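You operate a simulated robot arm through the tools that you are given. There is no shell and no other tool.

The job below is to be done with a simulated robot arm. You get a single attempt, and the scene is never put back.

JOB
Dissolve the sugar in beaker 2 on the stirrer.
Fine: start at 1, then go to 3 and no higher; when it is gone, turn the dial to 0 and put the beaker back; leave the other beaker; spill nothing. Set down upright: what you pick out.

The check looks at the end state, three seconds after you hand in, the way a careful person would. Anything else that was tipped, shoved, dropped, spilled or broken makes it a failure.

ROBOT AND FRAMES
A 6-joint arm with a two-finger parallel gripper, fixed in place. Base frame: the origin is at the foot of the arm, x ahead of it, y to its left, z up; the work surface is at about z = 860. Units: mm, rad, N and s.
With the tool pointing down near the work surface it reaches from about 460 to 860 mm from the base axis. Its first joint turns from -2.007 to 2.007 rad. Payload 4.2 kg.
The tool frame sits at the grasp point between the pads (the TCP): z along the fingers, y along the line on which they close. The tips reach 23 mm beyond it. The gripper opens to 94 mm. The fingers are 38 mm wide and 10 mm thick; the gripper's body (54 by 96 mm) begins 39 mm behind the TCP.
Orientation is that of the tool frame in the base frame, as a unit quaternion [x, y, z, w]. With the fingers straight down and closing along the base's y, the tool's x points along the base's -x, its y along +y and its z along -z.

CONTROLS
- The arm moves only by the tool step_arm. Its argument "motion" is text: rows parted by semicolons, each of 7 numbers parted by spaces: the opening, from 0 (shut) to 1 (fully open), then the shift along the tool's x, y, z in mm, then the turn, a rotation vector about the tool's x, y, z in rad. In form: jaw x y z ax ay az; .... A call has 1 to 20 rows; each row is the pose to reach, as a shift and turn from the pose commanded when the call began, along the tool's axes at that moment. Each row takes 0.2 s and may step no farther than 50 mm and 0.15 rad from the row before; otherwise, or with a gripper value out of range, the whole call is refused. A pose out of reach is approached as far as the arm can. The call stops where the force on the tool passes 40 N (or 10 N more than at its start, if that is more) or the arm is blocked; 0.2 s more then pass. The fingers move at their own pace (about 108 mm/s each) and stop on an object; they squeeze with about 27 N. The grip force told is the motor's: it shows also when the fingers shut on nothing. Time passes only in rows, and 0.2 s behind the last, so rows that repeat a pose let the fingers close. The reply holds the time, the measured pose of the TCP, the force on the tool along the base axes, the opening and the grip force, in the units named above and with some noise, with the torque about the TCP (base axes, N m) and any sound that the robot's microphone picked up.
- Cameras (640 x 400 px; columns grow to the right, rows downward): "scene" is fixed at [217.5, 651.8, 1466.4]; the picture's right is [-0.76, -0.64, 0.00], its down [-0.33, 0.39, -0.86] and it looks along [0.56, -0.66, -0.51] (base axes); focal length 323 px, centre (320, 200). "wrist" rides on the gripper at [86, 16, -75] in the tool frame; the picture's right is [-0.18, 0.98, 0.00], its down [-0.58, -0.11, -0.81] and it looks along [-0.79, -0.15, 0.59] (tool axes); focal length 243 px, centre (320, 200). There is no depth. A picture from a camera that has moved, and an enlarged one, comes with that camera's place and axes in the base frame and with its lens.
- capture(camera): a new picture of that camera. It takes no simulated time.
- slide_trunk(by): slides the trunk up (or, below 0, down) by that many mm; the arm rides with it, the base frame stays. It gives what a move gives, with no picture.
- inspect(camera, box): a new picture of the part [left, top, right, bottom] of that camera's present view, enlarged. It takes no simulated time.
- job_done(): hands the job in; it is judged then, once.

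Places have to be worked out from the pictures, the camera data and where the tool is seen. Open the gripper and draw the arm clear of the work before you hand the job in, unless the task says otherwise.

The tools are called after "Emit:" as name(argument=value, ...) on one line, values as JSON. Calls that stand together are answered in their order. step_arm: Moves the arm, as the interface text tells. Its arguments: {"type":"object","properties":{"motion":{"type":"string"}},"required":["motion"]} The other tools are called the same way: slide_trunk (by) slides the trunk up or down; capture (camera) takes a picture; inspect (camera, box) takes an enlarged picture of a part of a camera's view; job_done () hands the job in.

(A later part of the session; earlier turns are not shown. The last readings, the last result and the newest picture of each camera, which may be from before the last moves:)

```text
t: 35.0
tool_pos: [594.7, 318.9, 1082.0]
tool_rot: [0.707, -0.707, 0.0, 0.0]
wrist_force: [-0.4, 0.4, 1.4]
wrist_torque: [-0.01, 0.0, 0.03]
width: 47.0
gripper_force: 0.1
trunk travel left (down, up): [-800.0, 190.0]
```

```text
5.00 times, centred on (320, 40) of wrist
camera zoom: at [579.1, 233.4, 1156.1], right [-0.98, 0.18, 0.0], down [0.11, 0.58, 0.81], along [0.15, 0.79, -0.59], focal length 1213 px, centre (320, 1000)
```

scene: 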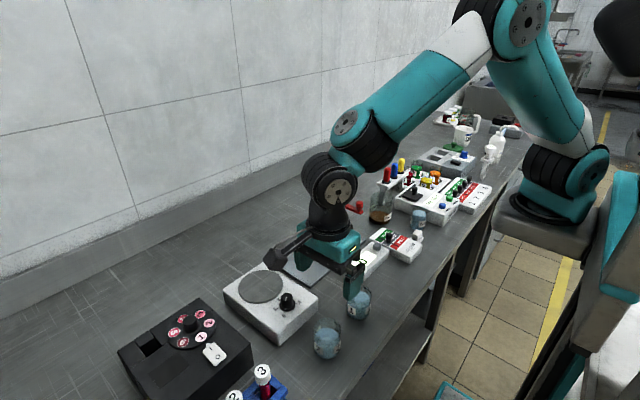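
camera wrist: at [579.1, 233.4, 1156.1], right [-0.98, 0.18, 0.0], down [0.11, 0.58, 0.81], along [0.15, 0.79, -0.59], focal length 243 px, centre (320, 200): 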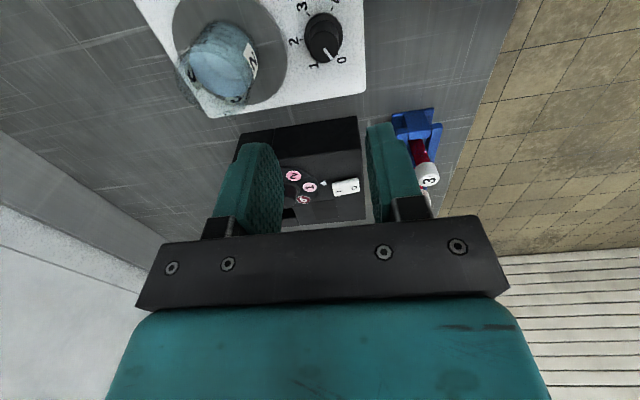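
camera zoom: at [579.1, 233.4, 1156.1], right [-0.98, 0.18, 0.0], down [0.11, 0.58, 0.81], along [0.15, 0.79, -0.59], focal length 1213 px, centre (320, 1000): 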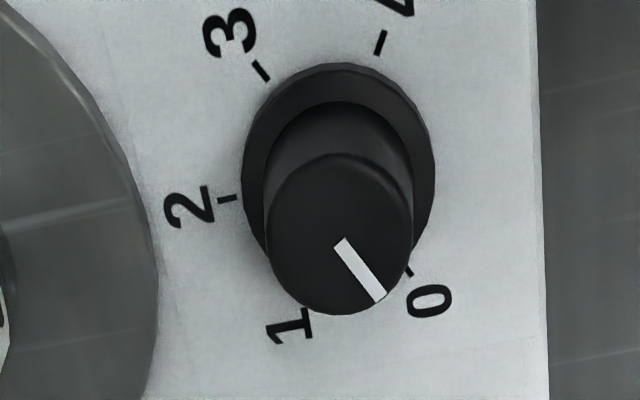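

By lateral offset, which is the reliable axis, the knob is 3.3 mm to −x and 0.6 mm +y of the tool, so about (591, 320) with its top near z 936. Correcting that and lowering to 17 mm above the knob top for one more check.

Emit:
step_arm(motion="0.5 -0.6 3.3 0 0 0 0; 0.5 -0.6 3.3 40 0 0 0; 0.5 -0.6 3.3 80 0 0 0; 0.5 -0.6 3.3 107 0 0 0; 0.5 -0.6 3.3 107 0 0 0; 0.5 -0.6 3.3 107 0 0 0")

Emit:
inspect(camera="wrist", box=[240, 80, 400, 180])

Emit:
inspect(camera="scene", box=[212, 230, 340, 320])

```text
t: 36.4
tool_pos: [594.5, 317.9, 973.3]
tool_rot: [-0.707, 0.707, 0.0, 0.0]
wrist_force: [0.0, 0.1, -0.9]
wrist_torque: [-0.03, -0.01, -0.01]
width: 47.1
gripper_force: 0.0
trunk travel left (down, up): [-800.0, 190.0]
```

```text
4.00 times, centred on (320, 130) of wrist
camera zoom: at [578.0, 233.5, 1047.6], right [-0.98, 0.18, 0.0], down [0.11, 0.58, 0.81], along [0.15, 0.79, -0.59], focal length 970 px, centre (320, 480)
```

zoom: 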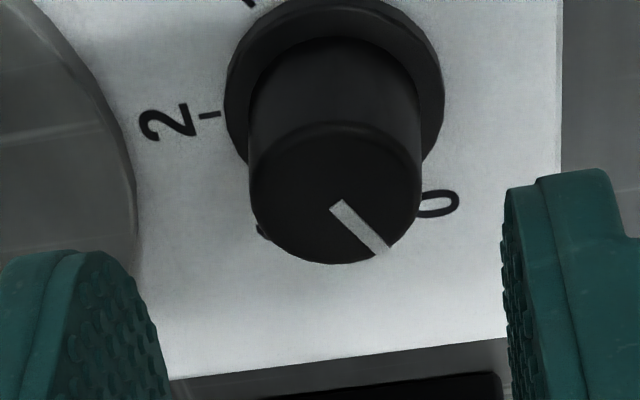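

```text
4.44 times, centred on (276, 275) of scene
camera zoom: at [217.5, 651.8, 1466.4], right [-0.76, -0.64, 0.0], down [-0.33, 0.39, -0.86], along [0.56, -0.66, -0.51], focal length 1437 px, centre (516, -133)
```

zoom: 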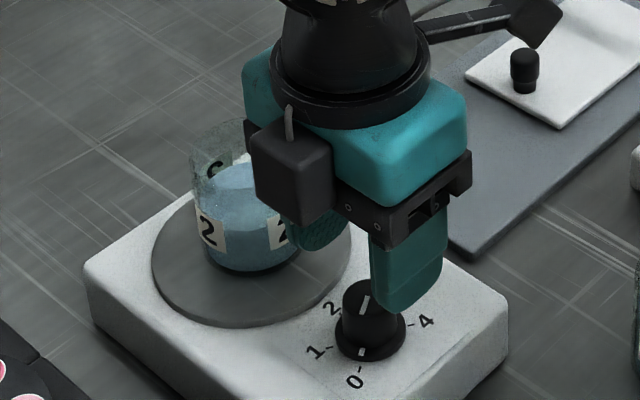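

The wrist view puts the knob about 2 mm further −x. The scene also shows a black box on the gripper's −x face, which would swing close to the beaker. While still above, I'll rotate to nominal yaw to measure the knob's y and see that box's clearance.

Emit:
step_arm(motion="0.5 0 2.1 -20 0 0 0; 0.5 0 2.1 -20 0 0 0.1428; 0.5 0 2.1 -20 0 0 0.2856; 0.5 0 2.1 -20 0 0 0.4284; 0.5 0 2.1 -20 0 0 0.5712; 0.5 0 2.1 -20 0 0 0.714; 0.5 0 2.1 -20 0 0 0.8568; 0.5 0 2.1 -20 0 0 0.9996; 0.5 0 2.1 -20 0 0 1.1424; 0.5 0 2.1 -20 0 0 1.2852; 0.5 0 2.1 -20 0 0 1.428; 0.5 0 2.1 -20 0 0 1.5708; 0.5 0 2.1 -20 0 0 1.5708; 0.5 0 2.1 -20 0 0 1.5708")

Emit:
inspect(camera="wrist", box=[240, 60, 400, 160])

Emit:
inspect(camera="scene", box=[212, 220, 340, 310])

```text
t: 39.4
tool_pos: [589.9, 320.0, 994.8]
tool_rot: [0.0, 1.0, 0.0, 0.0]
wrist_force: [0.7, -0.2, -0.5]
wrist_torque: [0.01, -0.04, 0.02]
width: 46.9
gripper_force: 0.1
trunk travel left (down, up): [-800.0, 190.0]
```

```text
4.00 times, centred on (320, 110) of wrist
camera zoom: at [503.6, 337.8, 1068.9], right [0.19, 0.98, 0.0], down [0.58, -0.11, 0.81], along [0.79, -0.15, -0.59], focal length 970 px, centre (320, 560)
```

zoom: 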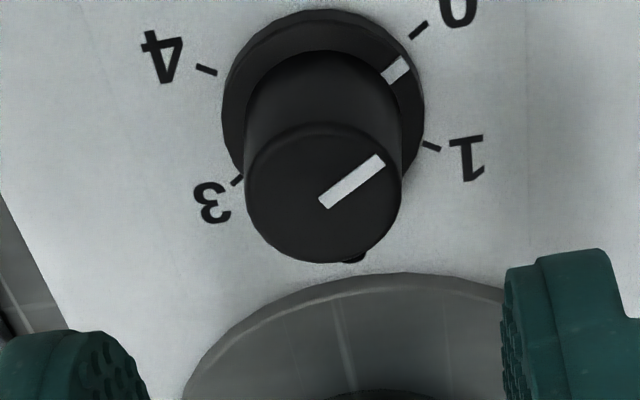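

```text
4.44 times, centred on (276, 265) of scene
camera zoom: at [217.5, 651.8, 1466.4], right [-0.76, -0.64, 0.0], down [-0.33, 0.39, -0.86], along [0.56, -0.66, -0.51], focal length 1437 px, centre (516, -89)
```

zoom: 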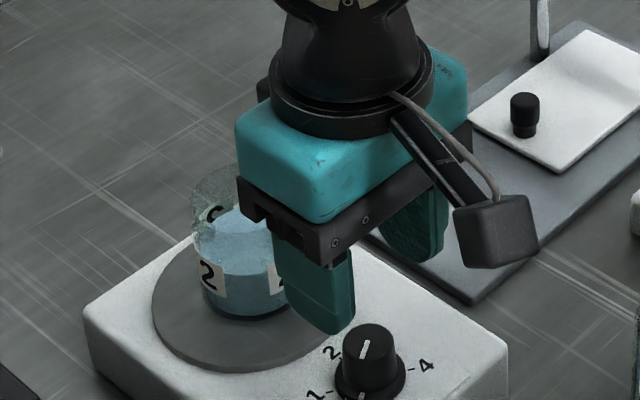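

The box rides about 50 mm above the TCP and so passes well over the beaker rim, which leaves the single-grip plan safe. Knob y offset here is only +0.6 mm. I'll rotate back to the start yaw with that correction and recheck x.

Emit:
step_arm(motion="0.5 0 0.6 0 0 0 -0.1428; 0.5 0 0.6 0 0 0 -0.2856; 0.5 0 0.6 0 0 0 -0.4284; 0.5 0 0.6 0 0 0 -0.5712; 0.5 0 0.6 0 0 0 -0.714; 0.5 0 0.6 0 0 0 -0.8568; 0.5 0 0.6 0 0 0 -0.9996; 0.5 0 0.6 0 0 0 -1.1424; 0.5 0 0.6 0 0 0 -1.2852; 0.5 0 0.6 0 0 0 -1.428; 0.5 0 0.6 0 0 0 -1.5708; 0.5 0 0.6 0 0 0 -1.5708; 0.5 0 0.6 0 0 0 -1.5708")

Emit:
inspect(camera="wrist", box=[240, 60, 400, 160])

```text
t: 42.2
tool_pos: [591.7, 320.5, 995.6]
tool_rot: [0.707, -0.707, 0.0, 0.0]
wrist_force: [-0.1, -0.1, -0.8]
wrist_torque: [0.03, 0.0, -0.02]
width: 47.1
gripper_force: 0.1
trunk travel left (down, up): [-800.0, 190.0]
```

```text
4.00 times, centred on (320, 110) of wrist
camera zoom: at [574.7, 235.0, 1070.1], right [-0.98, 0.18, 0.0], down [0.11, 0.58, 0.81], along [0.15, 0.79, -0.59], focal length 970 px, centre (320, 560)
```

zoom: 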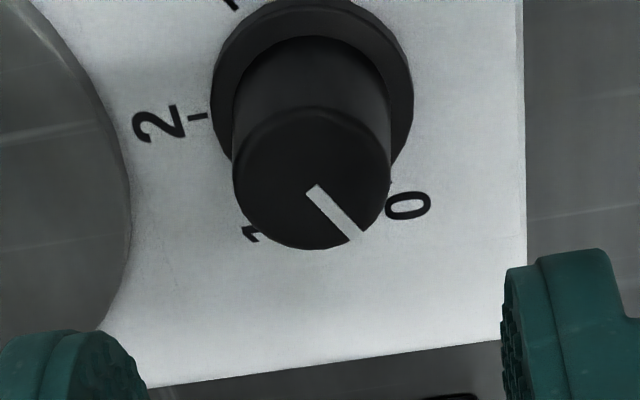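

Now the knob is 1.15 mm to +x of the axis. Correcting that and lowering to z ≈ 943, with tips around the knob body and above the skirt.

Emit:
step_arm(motion="0.5 0.4 -1.1 0 0 0 0; 0.5 0.4 -1.1 15 0 0 0; 0.5 0.4 -1.1 28 0 0 0; 0.5 0.4 -1.1 38 0 0 0; 0.5 0.4 -1.1 46 0 0 0; 0.5 0.4 -1.1 52 0 0 0; 0.5 0.4 -1.1 52 0 0 0; 0.5 0.4 -1.1 52 0 0 0")

Emit:
inspect(camera="wrist", box=[200, 80, 440, 230])

Emit:
inspect(camera="scene", box=[212, 230, 340, 310])

```text
t: 44.0
tool_pos: [591.5, 319.5, 942.1]
tool_rot: [-0.707, 0.707, -0.001, 0.001]
wrist_force: [-0.4, -0.5, 0.6]
wrist_torque: [0.0, 0.02, -0.01]
width: 47.4
gripper_force: 0.1
trunk travel left (down, up): [-800.0, 190.0]
```

```text
2.67 times, centred on (320, 155) of wrist
camera zoom: at [574.6, 235.3, 1016.3], right [-0.98, 0.18, 0.0], down [0.11, 0.58, 0.81], along [0.15, 0.79, -0.59], focal length 647 px, centre (320, 320)
```

zoom: 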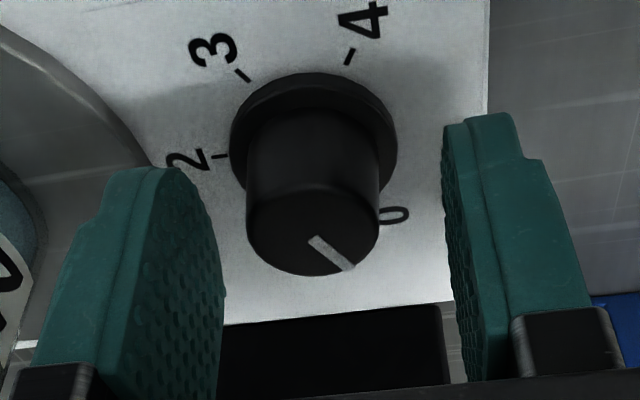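

```text
5.00 times, centred on (276, 270) of scene
camera zoom: at [217.5, 651.8, 1466.4], right [-0.76, -0.64, 0.0], down [-0.33, 0.39, -0.86], along [0.56, -0.66, -0.51], focal length 1616 px, centre (540, -150)
```

zoom: 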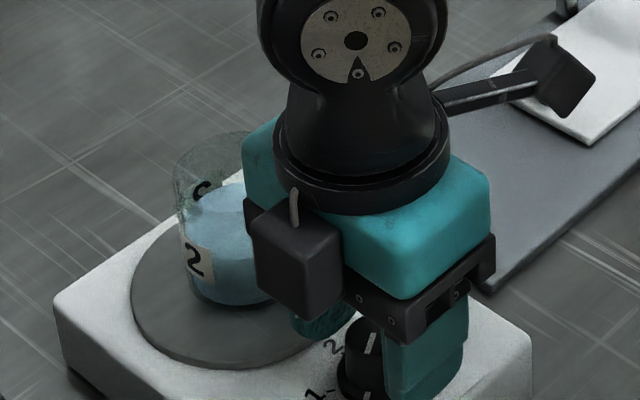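

Fingers straddle the knob at good depth with no contact. I'm nudging the last 1.3 mm and closing.

Emit:
step_arm(motion="0.5 0 -1.3 0 0 0 0; 0.42 0 -1.3 0 0 0 0; 0.35 0 -1.3 0 0 0 0; 0.28 0 -1.3 0 0 0 0; 0.2 0 -1.3 0 0 0 0; 0.2 0 -1.3 0 0 0 0; 0.2 0 -1.3 0 0 0 0")

Emit:
inspect(camera="wrist", box=[200, 80, 440, 230])

```text
t: 45.6
tool_pos: [591.9, 320.6, 943.9]
tool_rot: [-0.707, 0.707, 0.0, 0.0]
wrist_force: [1.7, 0.3, 0.8]
wrist_torque: [-0.07, 0.3, 0.01]
width: 26.6
gripper_force: 44.3
trunk travel left (down, up): [-800.0, 190.0]
```

```text
2.67 times, centred on (320, 155) of wrist
camera zoom: at [576.0, 234.9, 1017.2], right [-0.98, 0.18, 0.0], down [0.11, 0.58, 0.81], along [0.15, 0.79, -0.59], focal length 647 px, centre (320, 320)
```

zoom: 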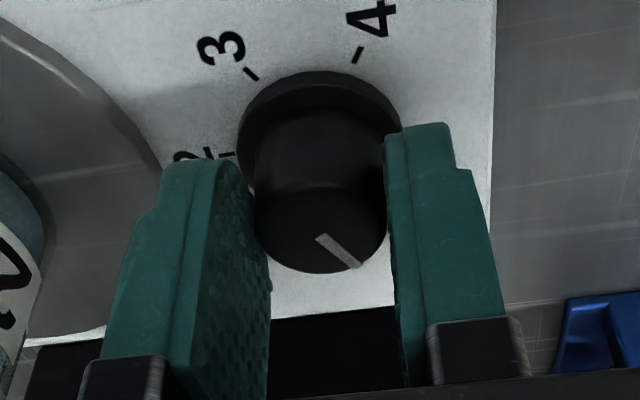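

The knob is held centred. First turning 0.5 rad toward 1 (clockwise from above) to check that it follows without undue force.

Emit:
step_arm(motion="0.2 0 0 0 0 0 0.08; 0.2 0 0 0 0 0 0.18; 0.2 0 0 0 0 0 0.28; 0.2 0 0 0 0 0 0.38; 0.2 0 0 0 0 0 0.48; 0.2 0 0 0 0 0 0.5236; 0.2 0 0 0 0 0 0.5236")

Emit:
inspect(camera="wrist", box=[200, 80, 440, 230])

Emit:
inspect(camera="scene", box=[212, 230, 340, 310])

```text
t: 47.2
tool_pos: [592.8, 320.6, 942.7]
tool_rot: [-0.5, 0.866, 0.0, -0.002]
wrist_force: [-9.0, -2.3, 1.4]
wrist_torque: [0.46, -0.43, -0.04]
width: 26.7
gripper_force: 45.4
trunk travel left (down, up): [-800.0, 190.0]
```

```text
2.67 times, centred on (320, 155) of wrist
camera zoom: at [534.8, 254.8, 1017.3], right [-0.76, 0.65, 0.0], down [0.39, 0.45, 0.81], along [0.53, 0.61, -0.59], focal length 647 px, centre (320, 320)
```

zoom: 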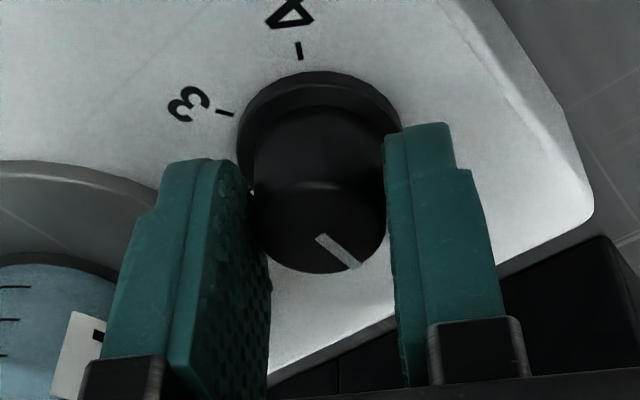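

```text
5.00 times, centred on (276, 270) of scene
camera zoom: at [217.5, 651.8, 1466.4], right [-0.76, -0.64, 0.0], down [-0.33, 0.39, -0.86], along [0.56, -0.66, -0.51], focal length 1616 px, centre (540, -150)
```

zoom: 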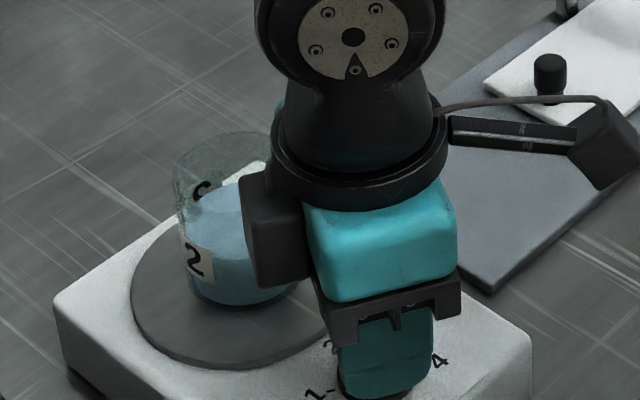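

The knob follows the gripper exactly. There's a 9 N side load from slight off-centring, so I'll shift about 1 mm toward −x while finishing the turn to 1.

Emit:
step_arm(motion="0.2 0.67 0.77 0 0 0 0; 0.2 0.67 0.77 0 0 0 0.1; 0.2 0.67 0.77 0 0 0 0.2; 0.2 0.67 0.77 0 0 0 0.3; 0.2 0.67 0.77 0 0 0 0.4; 0.2 0.67 0.77 0 0 0 0.5; 0.2 0.67 0.77 0 0 0 0.5236; 0.2 0.67 0.77 0 0 0 0.5236")

Emit:
inspect(camera="wrist", box=[200, 60, 440, 210])

Emit:
inspect(camera="scene", box=[212, 230, 340, 310])

```text
t: 49.0
tool_pos: [592.3, 320.3, 941.5]
tool_rot: [-0.258, 0.966, 0.0, 0.002]
wrist_force: [9.8, 4.1, 6.1]
wrist_torque: [-0.52, 0.23, 0.01]
width: 26.7
gripper_force: 45.2
trunk travel left (down, up): [-800.0, 190.0]
```

```text
2.67 times, centred on (320, 135) of wrist
camera zoom: at [508.8, 292.3, 1016.9], right [-0.33, 0.94, 0.0], down [0.56, 0.19, 0.81], along [0.76, 0.27, -0.59], focal length 647 px, centre (320, 373)
```

zoom: 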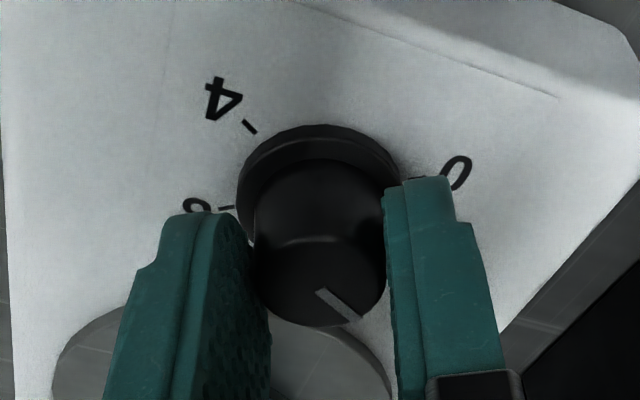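

```text
5.00 times, centred on (276, 270) of scene
camera zoom: at [217.5, 651.8, 1466.4], right [-0.76, -0.64, 0.0], down [-0.33, 0.39, -0.86], along [0.56, -0.66, -0.51], focal length 1616 px, centre (540, -150)
```

zoom: 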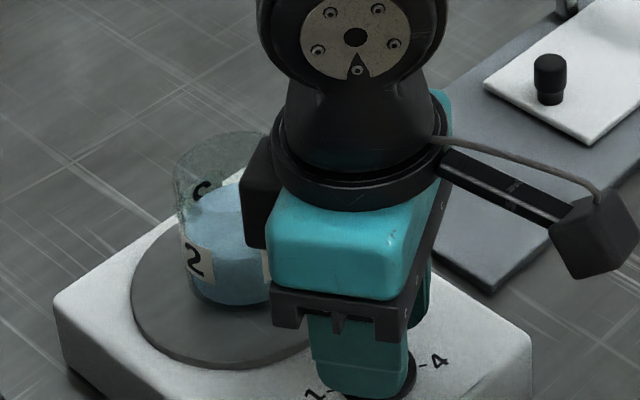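

Dial has turned 60° to 1, but my shift overcorrected slightly (now +10 N). I'll back off half of it and hold at 1 for a few seconds to watch the stirring.

Emit:
step_arm(motion="0.2 -0.51 -0.12 0 0 0 0; 0.2 -0.51 -0.12 0 0 0 0; 0.2 -0.51 -0.12 0 0 0 0; 0.2 -0.51 -0.12 0 0 0 0; 0.2 -0.51 -0.12 0 0 0 0; 0.2 -0.51 -0.12 0 0 0 0; 0.2 -0.51 -0.12 0 0 0 0; 0.2 -0.51 -0.12 0 0 0 0; 0.2 -0.51 -0.12 0 0 0 0; 0.2 -0.51 -0.12 0 0 0 0; 0.2 -0.51 -0.12 0 0 0 0; 0.2 -0.51 -0.12 0 0 0 0; 0.2 -0.51 -0.12 0 0 0 0; 0.2 -0.51 -0.12 0 0 0 0; 0.2 -0.51 -0.12 0 0 0 0")

Emit:
inspect(camera="scene", box=[236, 245, 284, 300])

Emit:
capture(camera="wrist")

```text
t: 52.2
tool_pos: [591.6, 319.9, 943.6]
tool_rot: [-0.258, 0.966, 0.0, 0.0]
wrist_force: [15.4, 7.2, 0.4]
wrist_torque: [-0.13, -0.38, 0.0]
width: 26.6
gripper_force: 45.0
trunk travel left (down, up): [-800.0, 190.0]
```

```text
7.27 times, centred on (260, 272) of scene
camera zoom: at [217.5, 651.8, 1466.4], right [-0.76, -0.64, 0.0], down [-0.33, 0.39, -0.86], along [0.56, -0.66, -0.51], focal length 2351 px, centre (756, -327)
```

zoom: 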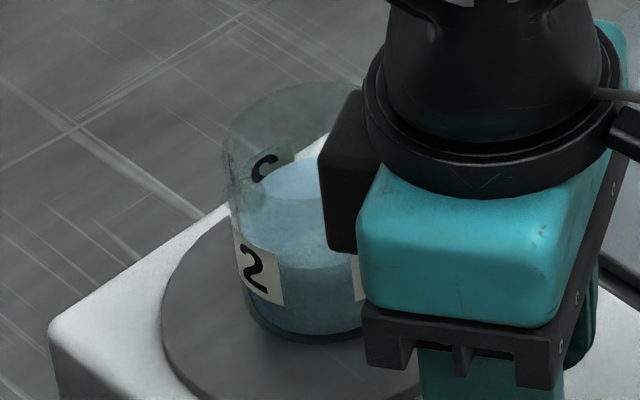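

```text
taken
camera wrist: at [508.9, 292.3, 1017.2], right [-0.33, 0.94, 0.0], down [0.56, 0.2, 0.81], along [0.76, 0.27, -0.59], focal length 243 px, centre (320, 200)
```

wrist: 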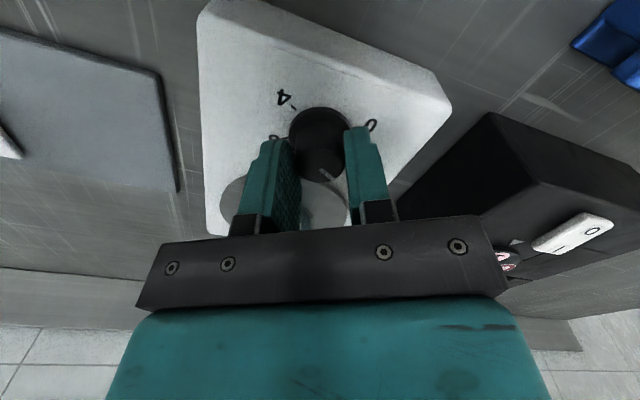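

The side load settled at about 17 N total, so the arm was still creeping. I'm shifting another 0.7 mm +x and 0.3 mm +y to relax it and letting it settle.

Emit:
step_arm(motion="0.2 -0.77 -0.06 0 0 0 0; 0.2 -0.77 -0.06 0 0 0 0; 0.2 -0.77 -0.06 0 0 0 0; 0.2 -0.77 -0.06 0 0 0 0; 0.2 -0.77 -0.06 0 0 0 0; 0.2 -0.77 -0.06 0 0 0 0; 0.2 -0.77 -0.06 0 0 0 0; 0.2 -0.77 -0.06 0 0 0 0")

```text
t: 54.0
tool_pos: [592.7, 319.9, 943.0]
tool_rot: [-0.258, 0.966, 0.001, 0.0]
wrist_force: [-3.6, 3.3, 13.3]
wrist_torque: [-0.71, 0.89, 0.0]
width: 26.5
gripper_force: 44.8
trunk travel left (down, up): [-800.0, 190.0]
```

Lateral load is nearly gone, but a vertical load has shown up. I'll wait a moment and read again.

Emit:
step_arm(motion="0.2 0 0 0 0 0 0; 0.2 0 0 0 0 0 0; 0.2 0 0 0 0 0 0; 0.2 0 0 0 0 0 0; 0.2 0 0 0 0 0 0")

Emit:
step_arm(motion="0.2 0 0 0 0 0 0; 0.2 0 0 0 0 0 0; 0.2 0 0 0 0 0 0; 0.2 0 0 0 0 0 0; 0.2 0 0 0 0 0 0")

Emit:
inspect(camera="scene", box=[236, 245, 284, 300])

```text
t: 55.2
tool_pos: [591.4, 318.9, 943.3]
tool_rot: [-0.258, 0.966, 0.0, 0.0]
wrist_force: [-9.8, 1.7, 10.5]
wrist_torque: [-0.25, 0.28, -0.03]
width: 26.4
gripper_force: 44.7
trunk travel left (down, up): [-800.0, 190.0]
```

```text
t: 56.4
tool_pos: [592.1, 319.0, 942.3]
tool_rot: [-0.258, 0.966, 0.0, 0.0]
wrist_force: [-11.4, 1.1, 8.3]
wrist_torque: [0.42, 0.16, 0.02]
width: 26.2
gripper_force: 45.0
trunk travel left (down, up): [-800.0, 190.0]
```

```text
7.27 times, centred on (260, 272) of scene
camera zoom: at [217.5, 651.8, 1466.4], right [-0.76, -0.64, 0.0], down [-0.33, 0.39, -0.86], along [0.56, -0.66, -0.51], focal length 2351 px, centre (756, -327)
```

zoom: 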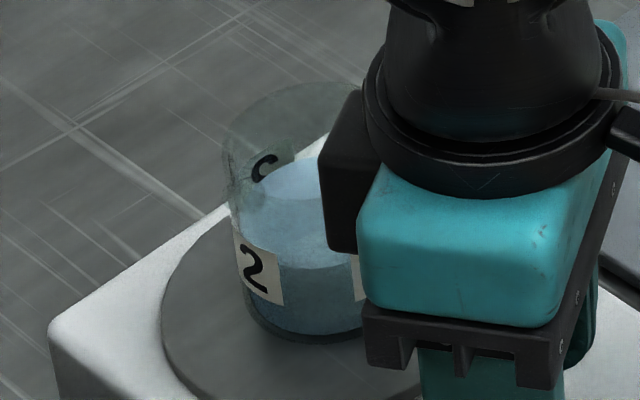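

Loads wander by about ±10 N while clamped, so I'd rather release the knob here, rise a little, and confirm the dial really reads 1 and the bar is stirring.

Emit:
step_arm(motion="0.3 0 0 0 0 0 0; 0.4 0 0 0 0 0 0; 0.5 0 0 0 0 0 0; 0.5 0 0 0 0 0 0; 0.5 0 0 -15 0 0 0; 0.5 0 0 -35 0 0 0; 0.5 0 0 -60 0 0 0; 0.5 0 0 -85 0 0 0; 0.5 0 0 -105 0 0 0; 0.5 0 0 -105 0 0 0; 0.5 0 0 -105 0 0 0")

Emit:
capture(camera="wrist")

Emit:
inspect(camera="wrist", box=[232, 0, 408, 110])

Emit:
inspect(camera="scene", box=[228, 240, 324, 315])

```text
t: 58.8
tool_pos: [595.6, 320.6, 1046.4]
tool_rot: [-0.259, 0.966, 0.0, 0.0]
wrist_force: [-0.3, -0.2, -0.4]
wrist_torque: [-0.02, -0.04, 0.03]
width: 46.9
gripper_force: 0.1
trunk travel left (down, up): [-800.0, 190.0]
```

```text
taken
camera wrist: at [512.5, 293.0, 1121.2], right [-0.33, 0.94, 0.0], down [0.56, 0.2, 0.81], along [0.76, 0.27, -0.59], focal length 243 px, centre (320, 200)
```

wrist: 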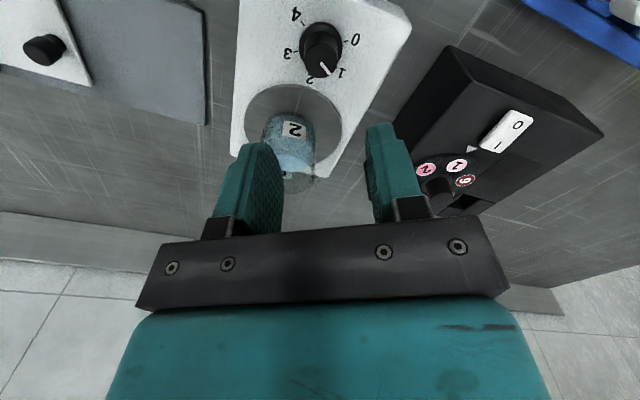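

```text
3.64 times, centred on (320, 55) of wrist
camera zoom: at [512.5, 293.0, 1121.2], right [-0.33, 0.94, 0.0], down [0.56, 0.2, 0.81], along [0.76, 0.27, -0.59], focal length 882 px, centre (320, 727)
```

zoom: 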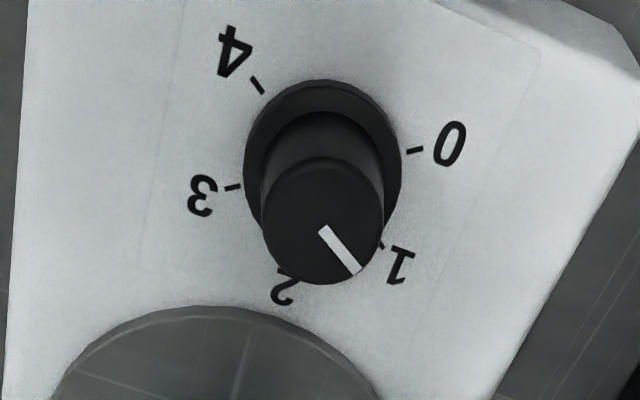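

```text
5.33 times, centred on (276, 278) of scene
camera zoom: at [217.5, 651.8, 1466.4], right [-0.76, -0.64, 0.0], down [-0.33, 0.39, -0.86], along [0.56, -0.66, -0.51], focal length 1724 px, centre (555, -213)
```

zoom: 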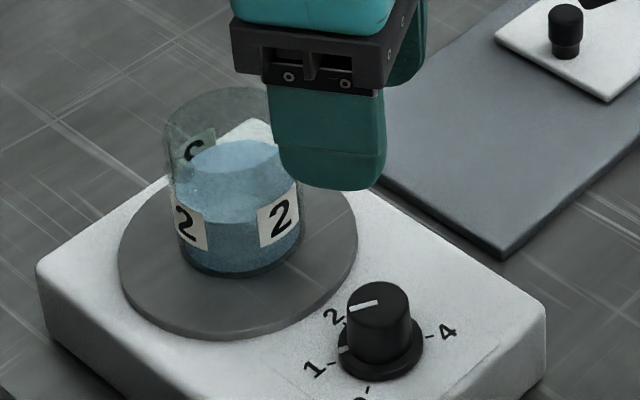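

The dial reads 1. Zooming in on the beaker's liquid to see whether it is stirring and where the sugar is.

Emit:
inspect(camera="scene", box=[248, 252, 296, 294])

Emit:
inspect(camera="wrist", box=[240, 100, 336, 190])

Emit:
inspect(camera="scene", box=[335, 280, 383, 322])

```text
9.52 times, centred on (272, 273) of scene
camera zoom: at [217.5, 651.8, 1466.4], right [-0.76, -0.64, 0.0], down [-0.33, 0.39, -0.86], along [0.56, -0.66, -0.51], focal length 3078 px, centre (777, -495)
```

zoom: 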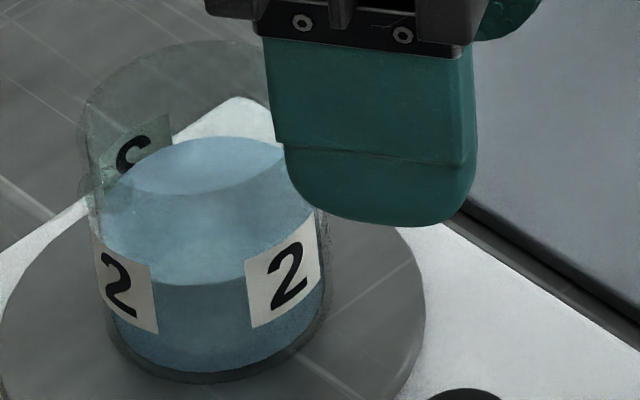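

```text
4.44 times, centred on (288, 145) of wrist
camera zoom: at [512.5, 293.0, 1121.2], right [-0.33, 0.94, 0.0], down [0.56, 0.2, 0.81], along [0.76, 0.27, -0.59], focal length 1078 px, centre (462, 444)
```

zoom: 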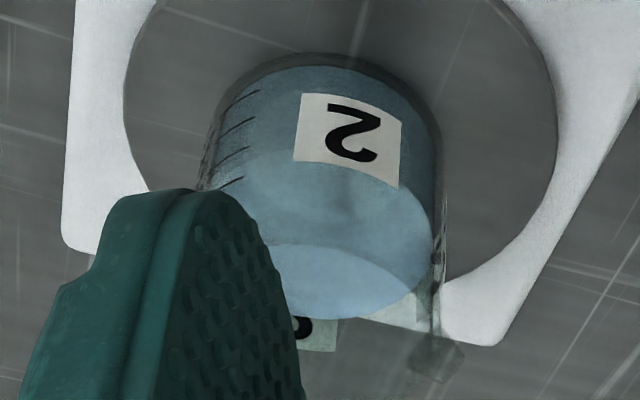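

```text
9.52 times, centred on (359, 301) of scene
camera zoom: at [217.5, 651.8, 1466.4], right [-0.76, -0.64, 0.0], down [-0.33, 0.39, -0.86], along [0.56, -0.66, -0.51], focal length 3078 px, centre (-51, -762)
```

zoom: 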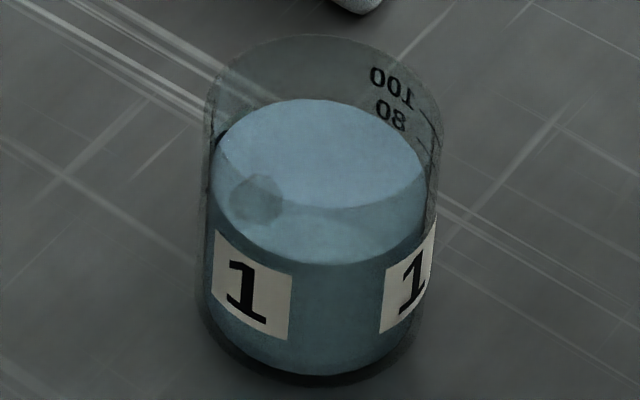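

Before going to 3 I want a clear baseline of the liquid from above, so I'll swing to nominal yaw at z ≈ 1082 for a look.

Emit:
step_arm(motion="0.5 0 0 -12 0 0 0.13; 0.5 0 0 -24 0 0 0.26; 0.5 0 0 -36 0 0 0.39; 0.5 0 0 -36 0 0 0.5236; 0.5 0 0 -36 0 0 0.5236; 0.5 0 0 -36 0 0 0.5236")

Emit:
inspect(camera="wrist", box=[272, 80, 384, 185])

Emit:
inspect(camera="wrist", box=[256, 0, 384, 80])

Emit:
inspect(camera="scene", box=[240, 250, 288, 294])

```text
t: 60.2
tool_pos: [592.4, 320.5, 1083.7]
tool_rot: [0.001, 1.0, 0.001, 0.0]
wrist_force: [0.2, 0.8, 0.1]
wrist_torque: [-0.01, -0.01, 0.03]
width: 46.9
gripper_force: 0.0
trunk travel left (down, up): [-800.0, 190.0]
```

```text
3.81 times, centred on (328, 132) of wrist
camera zoom: at [505.8, 338.4, 1158.1], right [0.19, 0.98, 0.0], down [0.58, -0.11, 0.81], along [0.79, -0.15, -0.59], focal length 924 px, centre (290, 457)
```

zoom: 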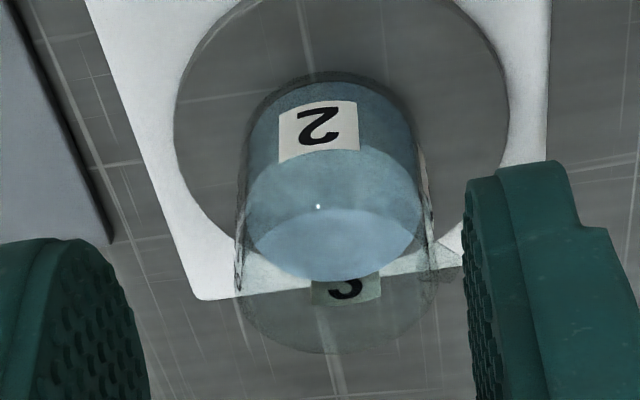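

```text
5.00 times, centred on (320, 40) of wrist
camera zoom: at [505.8, 338.4, 1158.1], right [0.19, 0.98, 0.0], down [0.58, -0.11, 0.81], along [0.79, -0.15, -0.59], focal length 1213 px, centre (320, 1000)
```

zoom: 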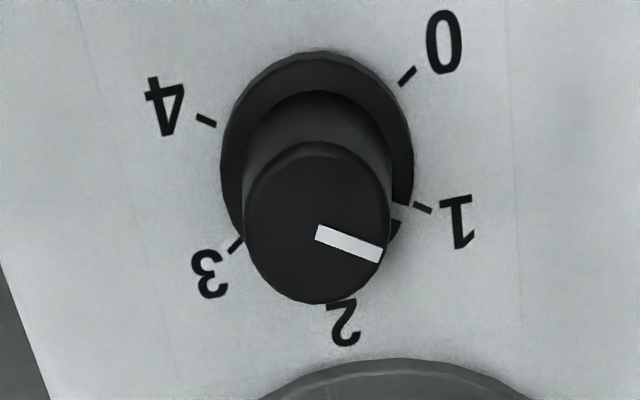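

```text
9.09 times, centred on (264, 272) of scene
camera zoom: at [217.5, 651.8, 1466.4], right [-0.76, -0.64, 0.0], down [-0.33, 0.39, -0.86], along [0.56, -0.66, -0.51], focal length 2938 px, centre (829, -454)
```

zoom: 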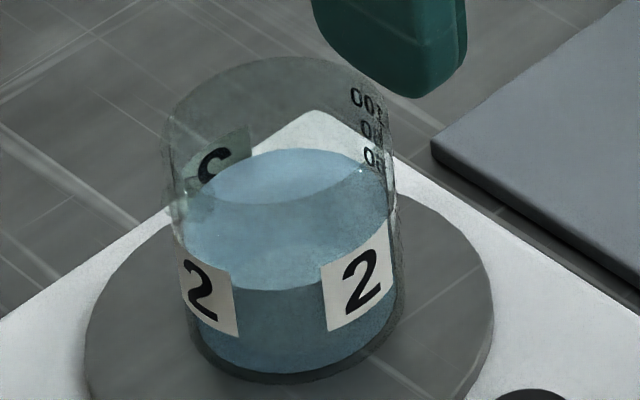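

Dial clearly on 1, nothing splashing, and a small white speck is visible in the liquid. Going back to yaw +30° over the knob (1.5 mm −x correction) to take it on to 3.

Emit:
step_arm(motion="0.5 1.5 -0.2 10 0 0 -0.13; 0.5 1.5 -0.2 30 0 0 -0.26; 0.5 1.5 -0.2 55 0 0 -0.39; 0.5 1.5 -0.2 80 0 0 -0.5236; 0.5 1.5 -0.2 90 0 0 -0.5236; 0.5 1.5 -0.2 90 0 0 -0.5236; 0.5 1.5 -0.2 90 0 0 -0.5236")

Emit:
inspect(camera="wrist", box=[240, 60, 400, 160])

Emit:
inspect(camera="scene", box=[240, 250, 288, 294])

```text
t: 61.8
tool_pos: [589.3, 321.0, 993.5]
tool_rot: [-0.258, 0.966, 0.001, 0.0]
wrist_force: [0.7, 0.4, -0.4]
wrist_torque: [0.01, 0.03, -0.01]
width: 47.0
gripper_force: 0.1
trunk travel left (down, up): [-800.0, 190.0]
```

```text
4.00 times, centred on (320, 110) of wrist
camera zoom: at [506.8, 293.2, 1067.2], right [-0.33, 0.94, 0.0], down [0.56, 0.2, 0.81], along [0.76, 0.27, -0.59], focal length 970 px, centre (320, 560)
```

zoom: 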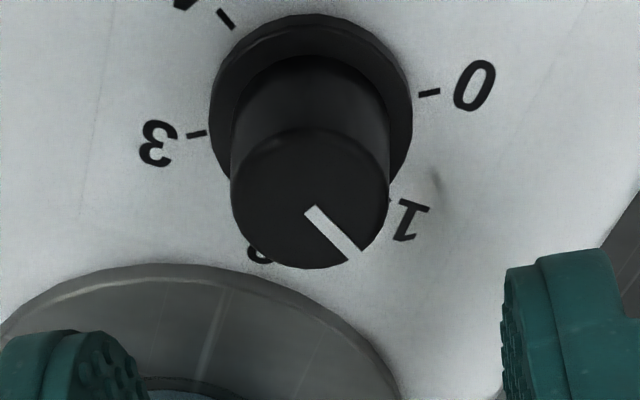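

```text
9.09 times, centred on (264, 272) of scene
camera zoom: at [217.5, 651.8, 1466.4], right [-0.76, -0.64, 0.0], down [-0.33, 0.39, -0.86], along [0.56, -0.66, -0.51], focal length 2938 px, centre (829, -454)
```

zoom: 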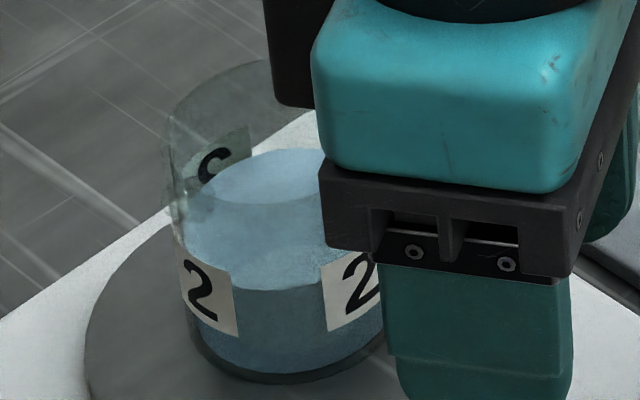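

The knob sits 1.45 mm off the closing axis, so I correct that and lower around it again.

Emit:
step_arm(motion="0.5 -0.85 -1.5 0 0 0 0; 0.5 -0.85 -1.5 15 0 0 0; 0.5 -0.85 -1.5 28 0 0 0; 0.5 -0.85 -1.5 38 0 0 0; 0.5 -0.85 -1.5 45 0 0 0; 0.5 -0.85 -1.5 50 0 0 0; 0.5 -0.85 -1.5 50 0 0 0; 0.5 -0.85 -1.5 50 0 0 0; 0.5 -0.85 -1.5 50 0 0 0")

Emit:
inspect(camera="wrist", box=[200, 80, 440, 230])

```text
t: 63.8
tool_pos: [594.1, 319.4, 943.4]
tool_rot: [-0.259, 0.966, -0.001, 0.0]
wrist_force: [0.4, 0.0, 0.2]
wrist_torque: [-0.01, 0.02, 0.01]
width: 47.4
gripper_force: 0.2
trunk travel left (down, up): [-800.0, 190.0]
```

```text
2.67 times, centred on (320, 155) of wrist
camera zoom: at [510.1, 292.0, 1017.5], right [-0.33, 0.94, 0.0], down [0.56, 0.2, 0.81], along [0.76, 0.27, -0.59], focal length 647 px, centre (320, 320)
```

zoom: 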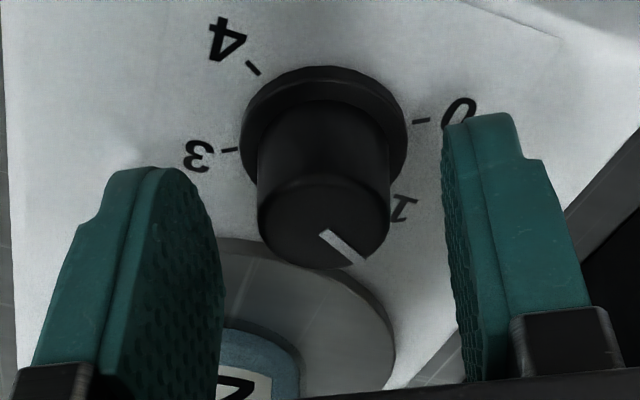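

Nearly centred, about 0.7 mm off. Adjusting and closing on the knob.

Emit:
step_arm(motion="0.5 0.8 0.6 0 0 0 0; 0.42 0.8 0.6 0 0 0 0; 0.35 0.8 0.6 0 0 0 0; 0.28 0.8 0.6 0 0 0 0; 0.2 0.8 0.6 0 0 0 0; 0.2 0.8 0.6 0 0 0 0; 0.2 0.8 0.6 0 0 0 0")

Emit:
inspect(camera="wrist", box=[200, 80, 440, 230])

```text
t: 65.4
tool_pos: [592.1, 320.1, 943.4]
tool_rot: [-0.258, 0.966, 0.0, 0.0]
wrist_force: [1.6, -1.3, 1.3]
wrist_torque: [0.11, 0.17, 0.03]
width: 26.5
gripper_force: 45.0
trunk travel left (down, up): [-800.0, 190.0]
```

```text
2.67 times, centred on (320, 155) of wrist
camera zoom: at [509.0, 292.3, 1018.5], right [-0.33, 0.94, 0.0], down [0.56, 0.2, 0.81], along [0.76, 0.27, -0.59], focal length 647 px, centre (320, 320)
```

zoom: 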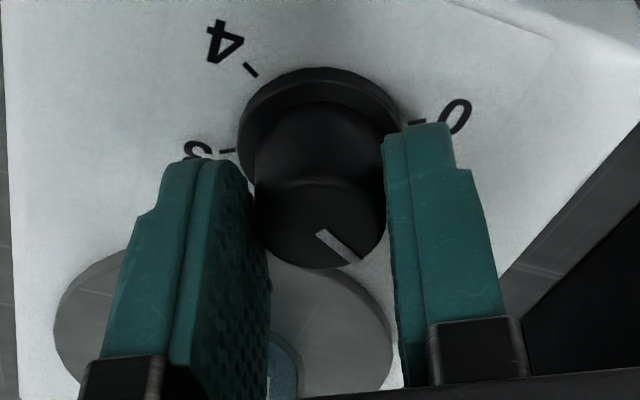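

Clamped with almost no side load. Turning 60° to 2, watching the load.

Emit:
step_arm(motion="0.2 0 0 0 0 0 0.08; 0.2 0 0 0 0 0 0.18; 0.2 0 0 0 0 0 0.28; 0.2 0 0 0 0 0 0.38; 0.2 0 0 0 0 0 0.48; 0.2 0 0 0 0 0 0.58; 0.2 0 0 0 0 0 0.68; 0.2 0 0 0 0 0 0.78; 0.2 0 0 0 0 0 0.88; 0.2 0 0 0 0 0 0.98; 0.2 0 0 0 0 0 1.0472")

Emit:
inspect(camera="scene", box=[212, 230, 340, 310])

Emit:
inspect(camera="wrist", box=[200, 80, 440, 230])

```text
t: 67.8
tool_pos: [592.3, 319.9, 944.8]
tool_rot: [0.26, 0.966, 0.001, 0.0]
wrist_force: [4.1, 11.1, 11.3]
wrist_torque: [-0.35, -0.7, -0.02]
width: 26.7
gripper_force: 44.8
trunk travel left (down, up): [-800.0, 190.0]
```

```text
5.00 times, centred on (276, 270) of scene
camera zoom: at [217.5, 651.8, 1466.4], right [-0.76, -0.64, 0.0], down [-0.33, 0.39, -0.86], along [0.56, -0.66, -0.51], focal length 1616 px, centre (540, -150)
```

zoom: 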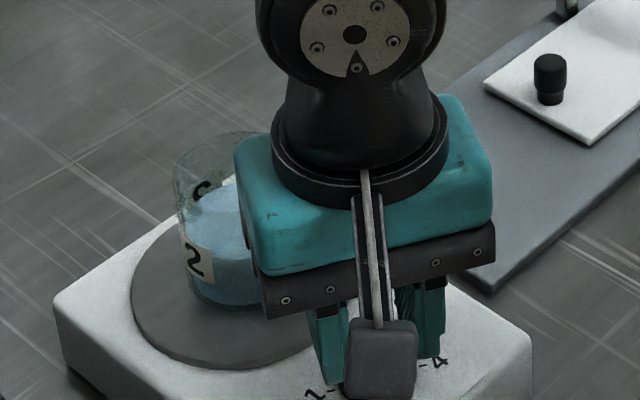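

```text
2.67 times, centred on (320, 155) of wrist
camera zoom: at [525.1, 379.0, 1018.4], right [0.65, 0.76, 0.0], down [0.45, -0.39, 0.81], along [0.61, -0.53, -0.59], focal length 647 px, centre (320, 320)
```

zoom: 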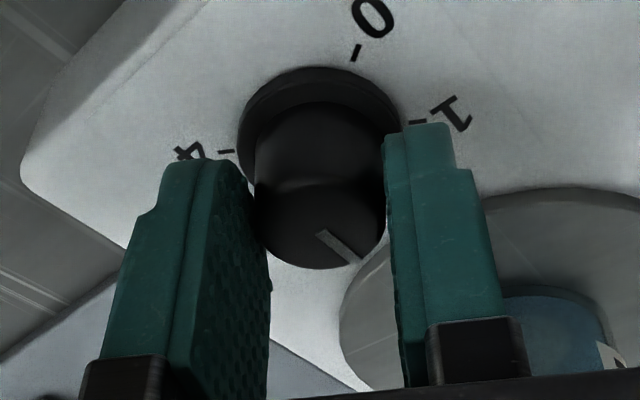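

Turned cleanly to 2 and the tick pattern confirms 60° per step. Relieving the small side load and continuing another 60° to 3, no further.

Emit:
step_arm(motion="0.2 0.06 0.37 -0.3 0 0 0.08; 0.2 0.06 0.37 -0.3 0 0 0.18; 0.2 0.06 0.37 -0.3 0 0 0.28; 0.2 0.06 0.37 -0.3 0 0 0.38; 0.2 0.06 0.37 -0.3 0 0 0.48; 0.2 0.06 0.37 -0.3 0 0 0.58; 0.2 0.06 0.37 -0.3 0 0 0.68; 0.2 0.06 0.37 -0.3 0 0 0.78; 0.2 0.06 0.37 -0.3 0 0 0.88; 0.2 0.06 0.37 -0.3 0 0 0.98; 0.2 0.06 0.37 -0.3 0 0 1.0472")

Emit:
inspect(camera="scene", box=[212, 230, 340, 310])

Emit:
inspect(camera="wrist", box=[200, 80, 440, 230])

```text
t: 70.2
tool_pos: [591.9, 319.5, 944.1]
tool_rot: [0.709, 0.705, 0.001, 0.0]
wrist_force: [11.6, 4.6, 17.6]
wrist_torque: [0.04, 0.12, 0.01]
width: 26.9
gripper_force: 44.6
trunk travel left (down, up): [-800.0, 190.0]
```

```text
5.00 times, centred on (276, 270) of scene
camera zoom: at [217.5, 651.8, 1466.4], right [-0.76, -0.64, 0.0], down [-0.33, 0.39, -0.86], along [0.56, -0.66, -0.51], focal length 1616 px, centre (540, -150)
```

zoom: 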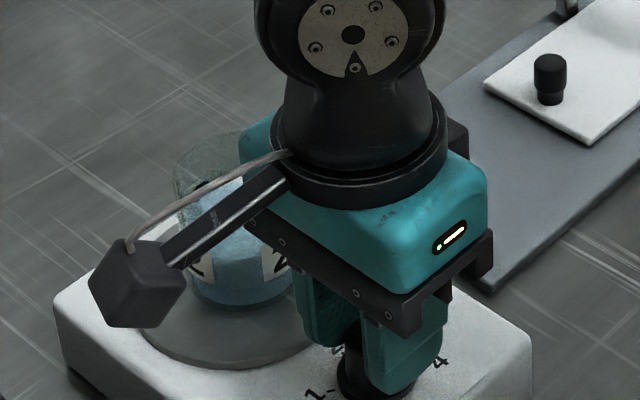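

```text
2.67 times, centred on (320, 155) of wrist
camera zoom: at [608.7, 408.2, 1018.4], right [0.98, -0.19, 0.0], down [-0.11, -0.58, 0.81], along [-0.15, -0.79, -0.59], focal length 647 px, centre (320, 320)
```

zoom: 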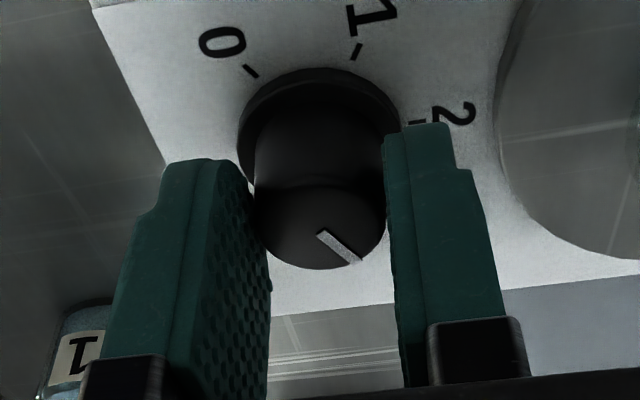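

Dial is on 3. Releasing the knob and rising to watch the beaker and confirm the dial.

Emit:
step_arm(motion="0.3 0 0 0 0 0 0; 0.4 0 0 0 0 0 0; 0.5 0 0 0 0 0 0; 0.5 0 0 0 0 0 0; 0.5 0 0 -15 0 0 0; 0.5 0 0 -35 0 0 0; 0.5 0 0 -60 0 0 0; 0.5 0 0 -85 0 0 0; 0.5 0 0 -110 0 0 0; 0.5 0 0 -135 0 0 0; 0.5 0 0 -135 0 0 0")

Emit:
capture(camera="wrist")

Emit:
inspect(camera="wrist", box=[256, 0, 384, 80])

Emit:
inspect(camera="scene", box=[240, 250, 288, 294])

Emit:
inspect(camera="scene", box=[212, 230, 340, 310])

```text
t: 72.6
tool_pos: [589.3, 319.4, 1077.5]
tool_rot: [0.708, 0.707, 0.0, 0.0]
wrist_force: [-0.2, -0.3, 0.3]
wrist_torque: [-0.03, -0.02, -0.01]
width: 47.0
gripper_force: 0.2
trunk travel left (down, up): [-800.0, 190.0]
```

```text
taken
camera wrist: at [606.2, 407.6, 1151.6], right [0.98, -0.18, 0.0], down [-0.11, -0.58, 0.81], along [-0.15, -0.79, -0.59], focal length 243 px, centre (320, 200)
```

wrist: 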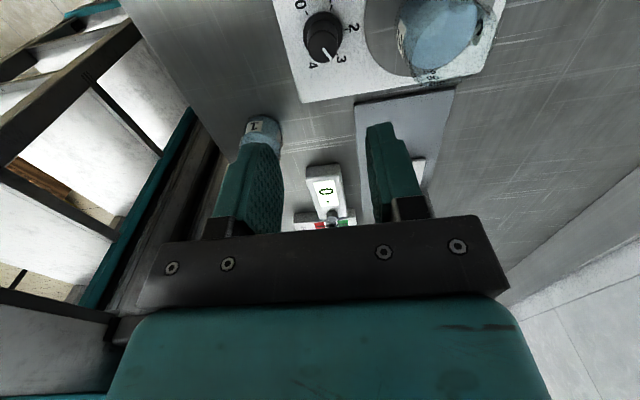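

```text
5.00 times, centred on (320, 40) of wrist
camera zoom: at [606.2, 407.6, 1151.6], right [0.98, -0.18, 0.0], down [-0.11, -0.58, 0.81], along [-0.15, -0.79, -0.59], focal length 1213 px, centre (320, 1000)
```

zoom: 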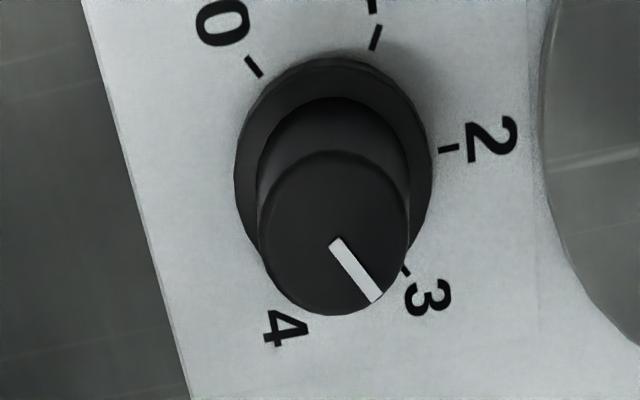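

```text
9.09 times, centred on (264, 272) of scene
camera zoom: at [217.5, 651.8, 1466.4], right [-0.76, -0.64, 0.0], down [-0.33, 0.39, -0.86], along [0.56, -0.66, -0.51], focal length 2938 px, centre (829, -454)
```

zoom: 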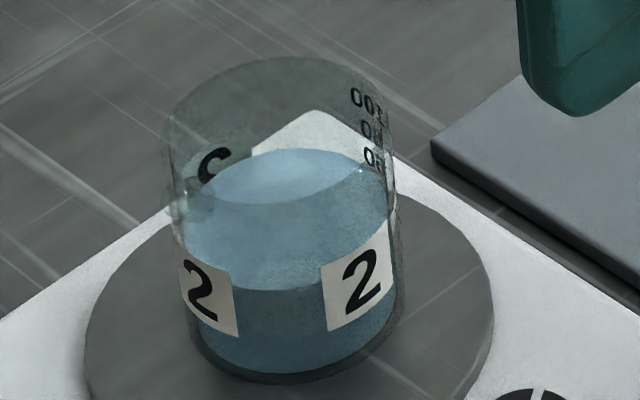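

```text
5.00 times, centred on (276, 270) of scene
camera zoom: at [217.5, 651.8, 1466.4], right [-0.76, -0.64, 0.0], down [-0.33, 0.39, -0.86], along [0.56, -0.66, -0.51], focal length 1616 px, centre (540, -150)
```

zoom: 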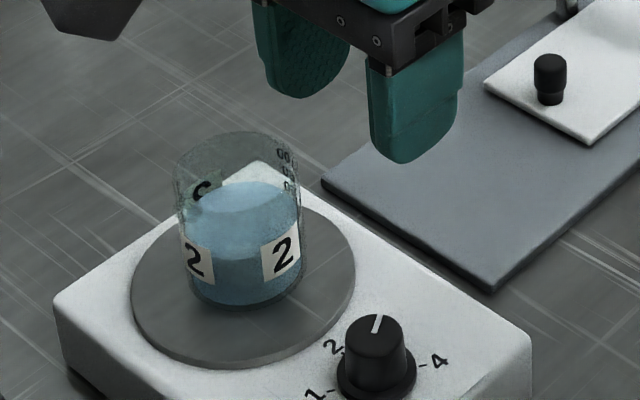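

Dial confirmed at 3. To judge the sugar I need a good look into the liquid, so I'll swing to nominal yaw, jaws open, with the camera aimed at the beaker.

Emit:
step_arm(motion="0.6 0 0 0 0 0 -0.1428; 0.7 0 0 0 0 0 -0.2856; 0.8 0 0 0 0 0 -0.4284; 0.9 0 0 0 0 0 -0.5712; 1 0 0 0 0 0 -0.714; 1 0 0 0 0 0 -0.8568; 1 0 0 0 0 0 -0.9996; 1 0 0 0 0 0 -1.1424; 1 0 0 0 0 0 -1.2852; 1 0 0 0 0 0 -1.428; 1 0 0 0 0 0 -1.5708; 1 0 0 0 0 0 -1.5708")

Emit:
inspect(camera="wrist", box=[272, 80, 384, 185])

Emit:
inspect(camera="scene", box=[248, 258, 280, 290])

```text
t: 75.2
tool_pos: [591.5, 319.9, 1079.9]
tool_rot: [0.0, 1.0, -0.002, 0.001]
wrist_force: [-0.6, 0.2, -0.4]
wrist_torque: [-0.02, 0.0, 0.04]
width: 93.7
gripper_force: 0.1
trunk travel left (down, up): [-800.0, 190.0]
```

```text
3.81 times, centred on (328, 132) of wrist
camera zoom: at [505.4, 337.4, 1154.4], right [0.18, 0.98, 0.0], down [0.58, -0.11, 0.81], along [0.79, -0.15, -0.59], focal length 924 px, centre (290, 457)
```

zoom: 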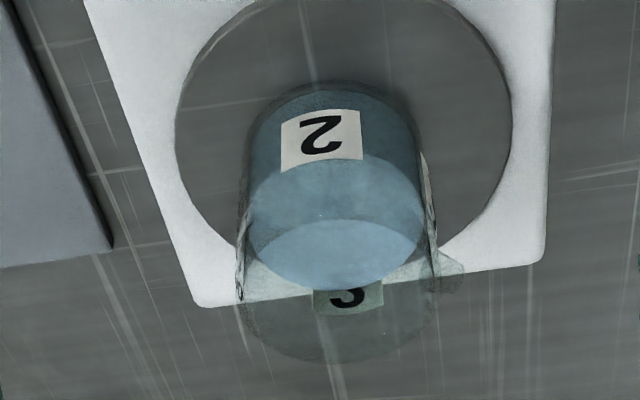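

```text
12.50 times, centred on (264, 274) of scene
camera zoom: at [217.5, 651.8, 1466.4], right [-0.76, -0.64, 0.0], down [-0.33, 0.39, -0.86], along [0.56, -0.66, -0.51], focal length 4040 px, centre (1020, -725)
```

zoom: 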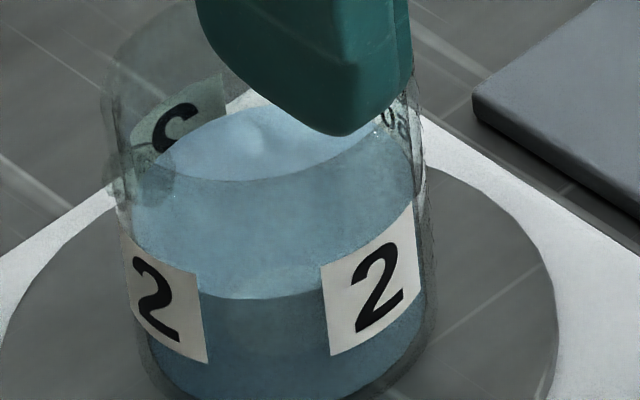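

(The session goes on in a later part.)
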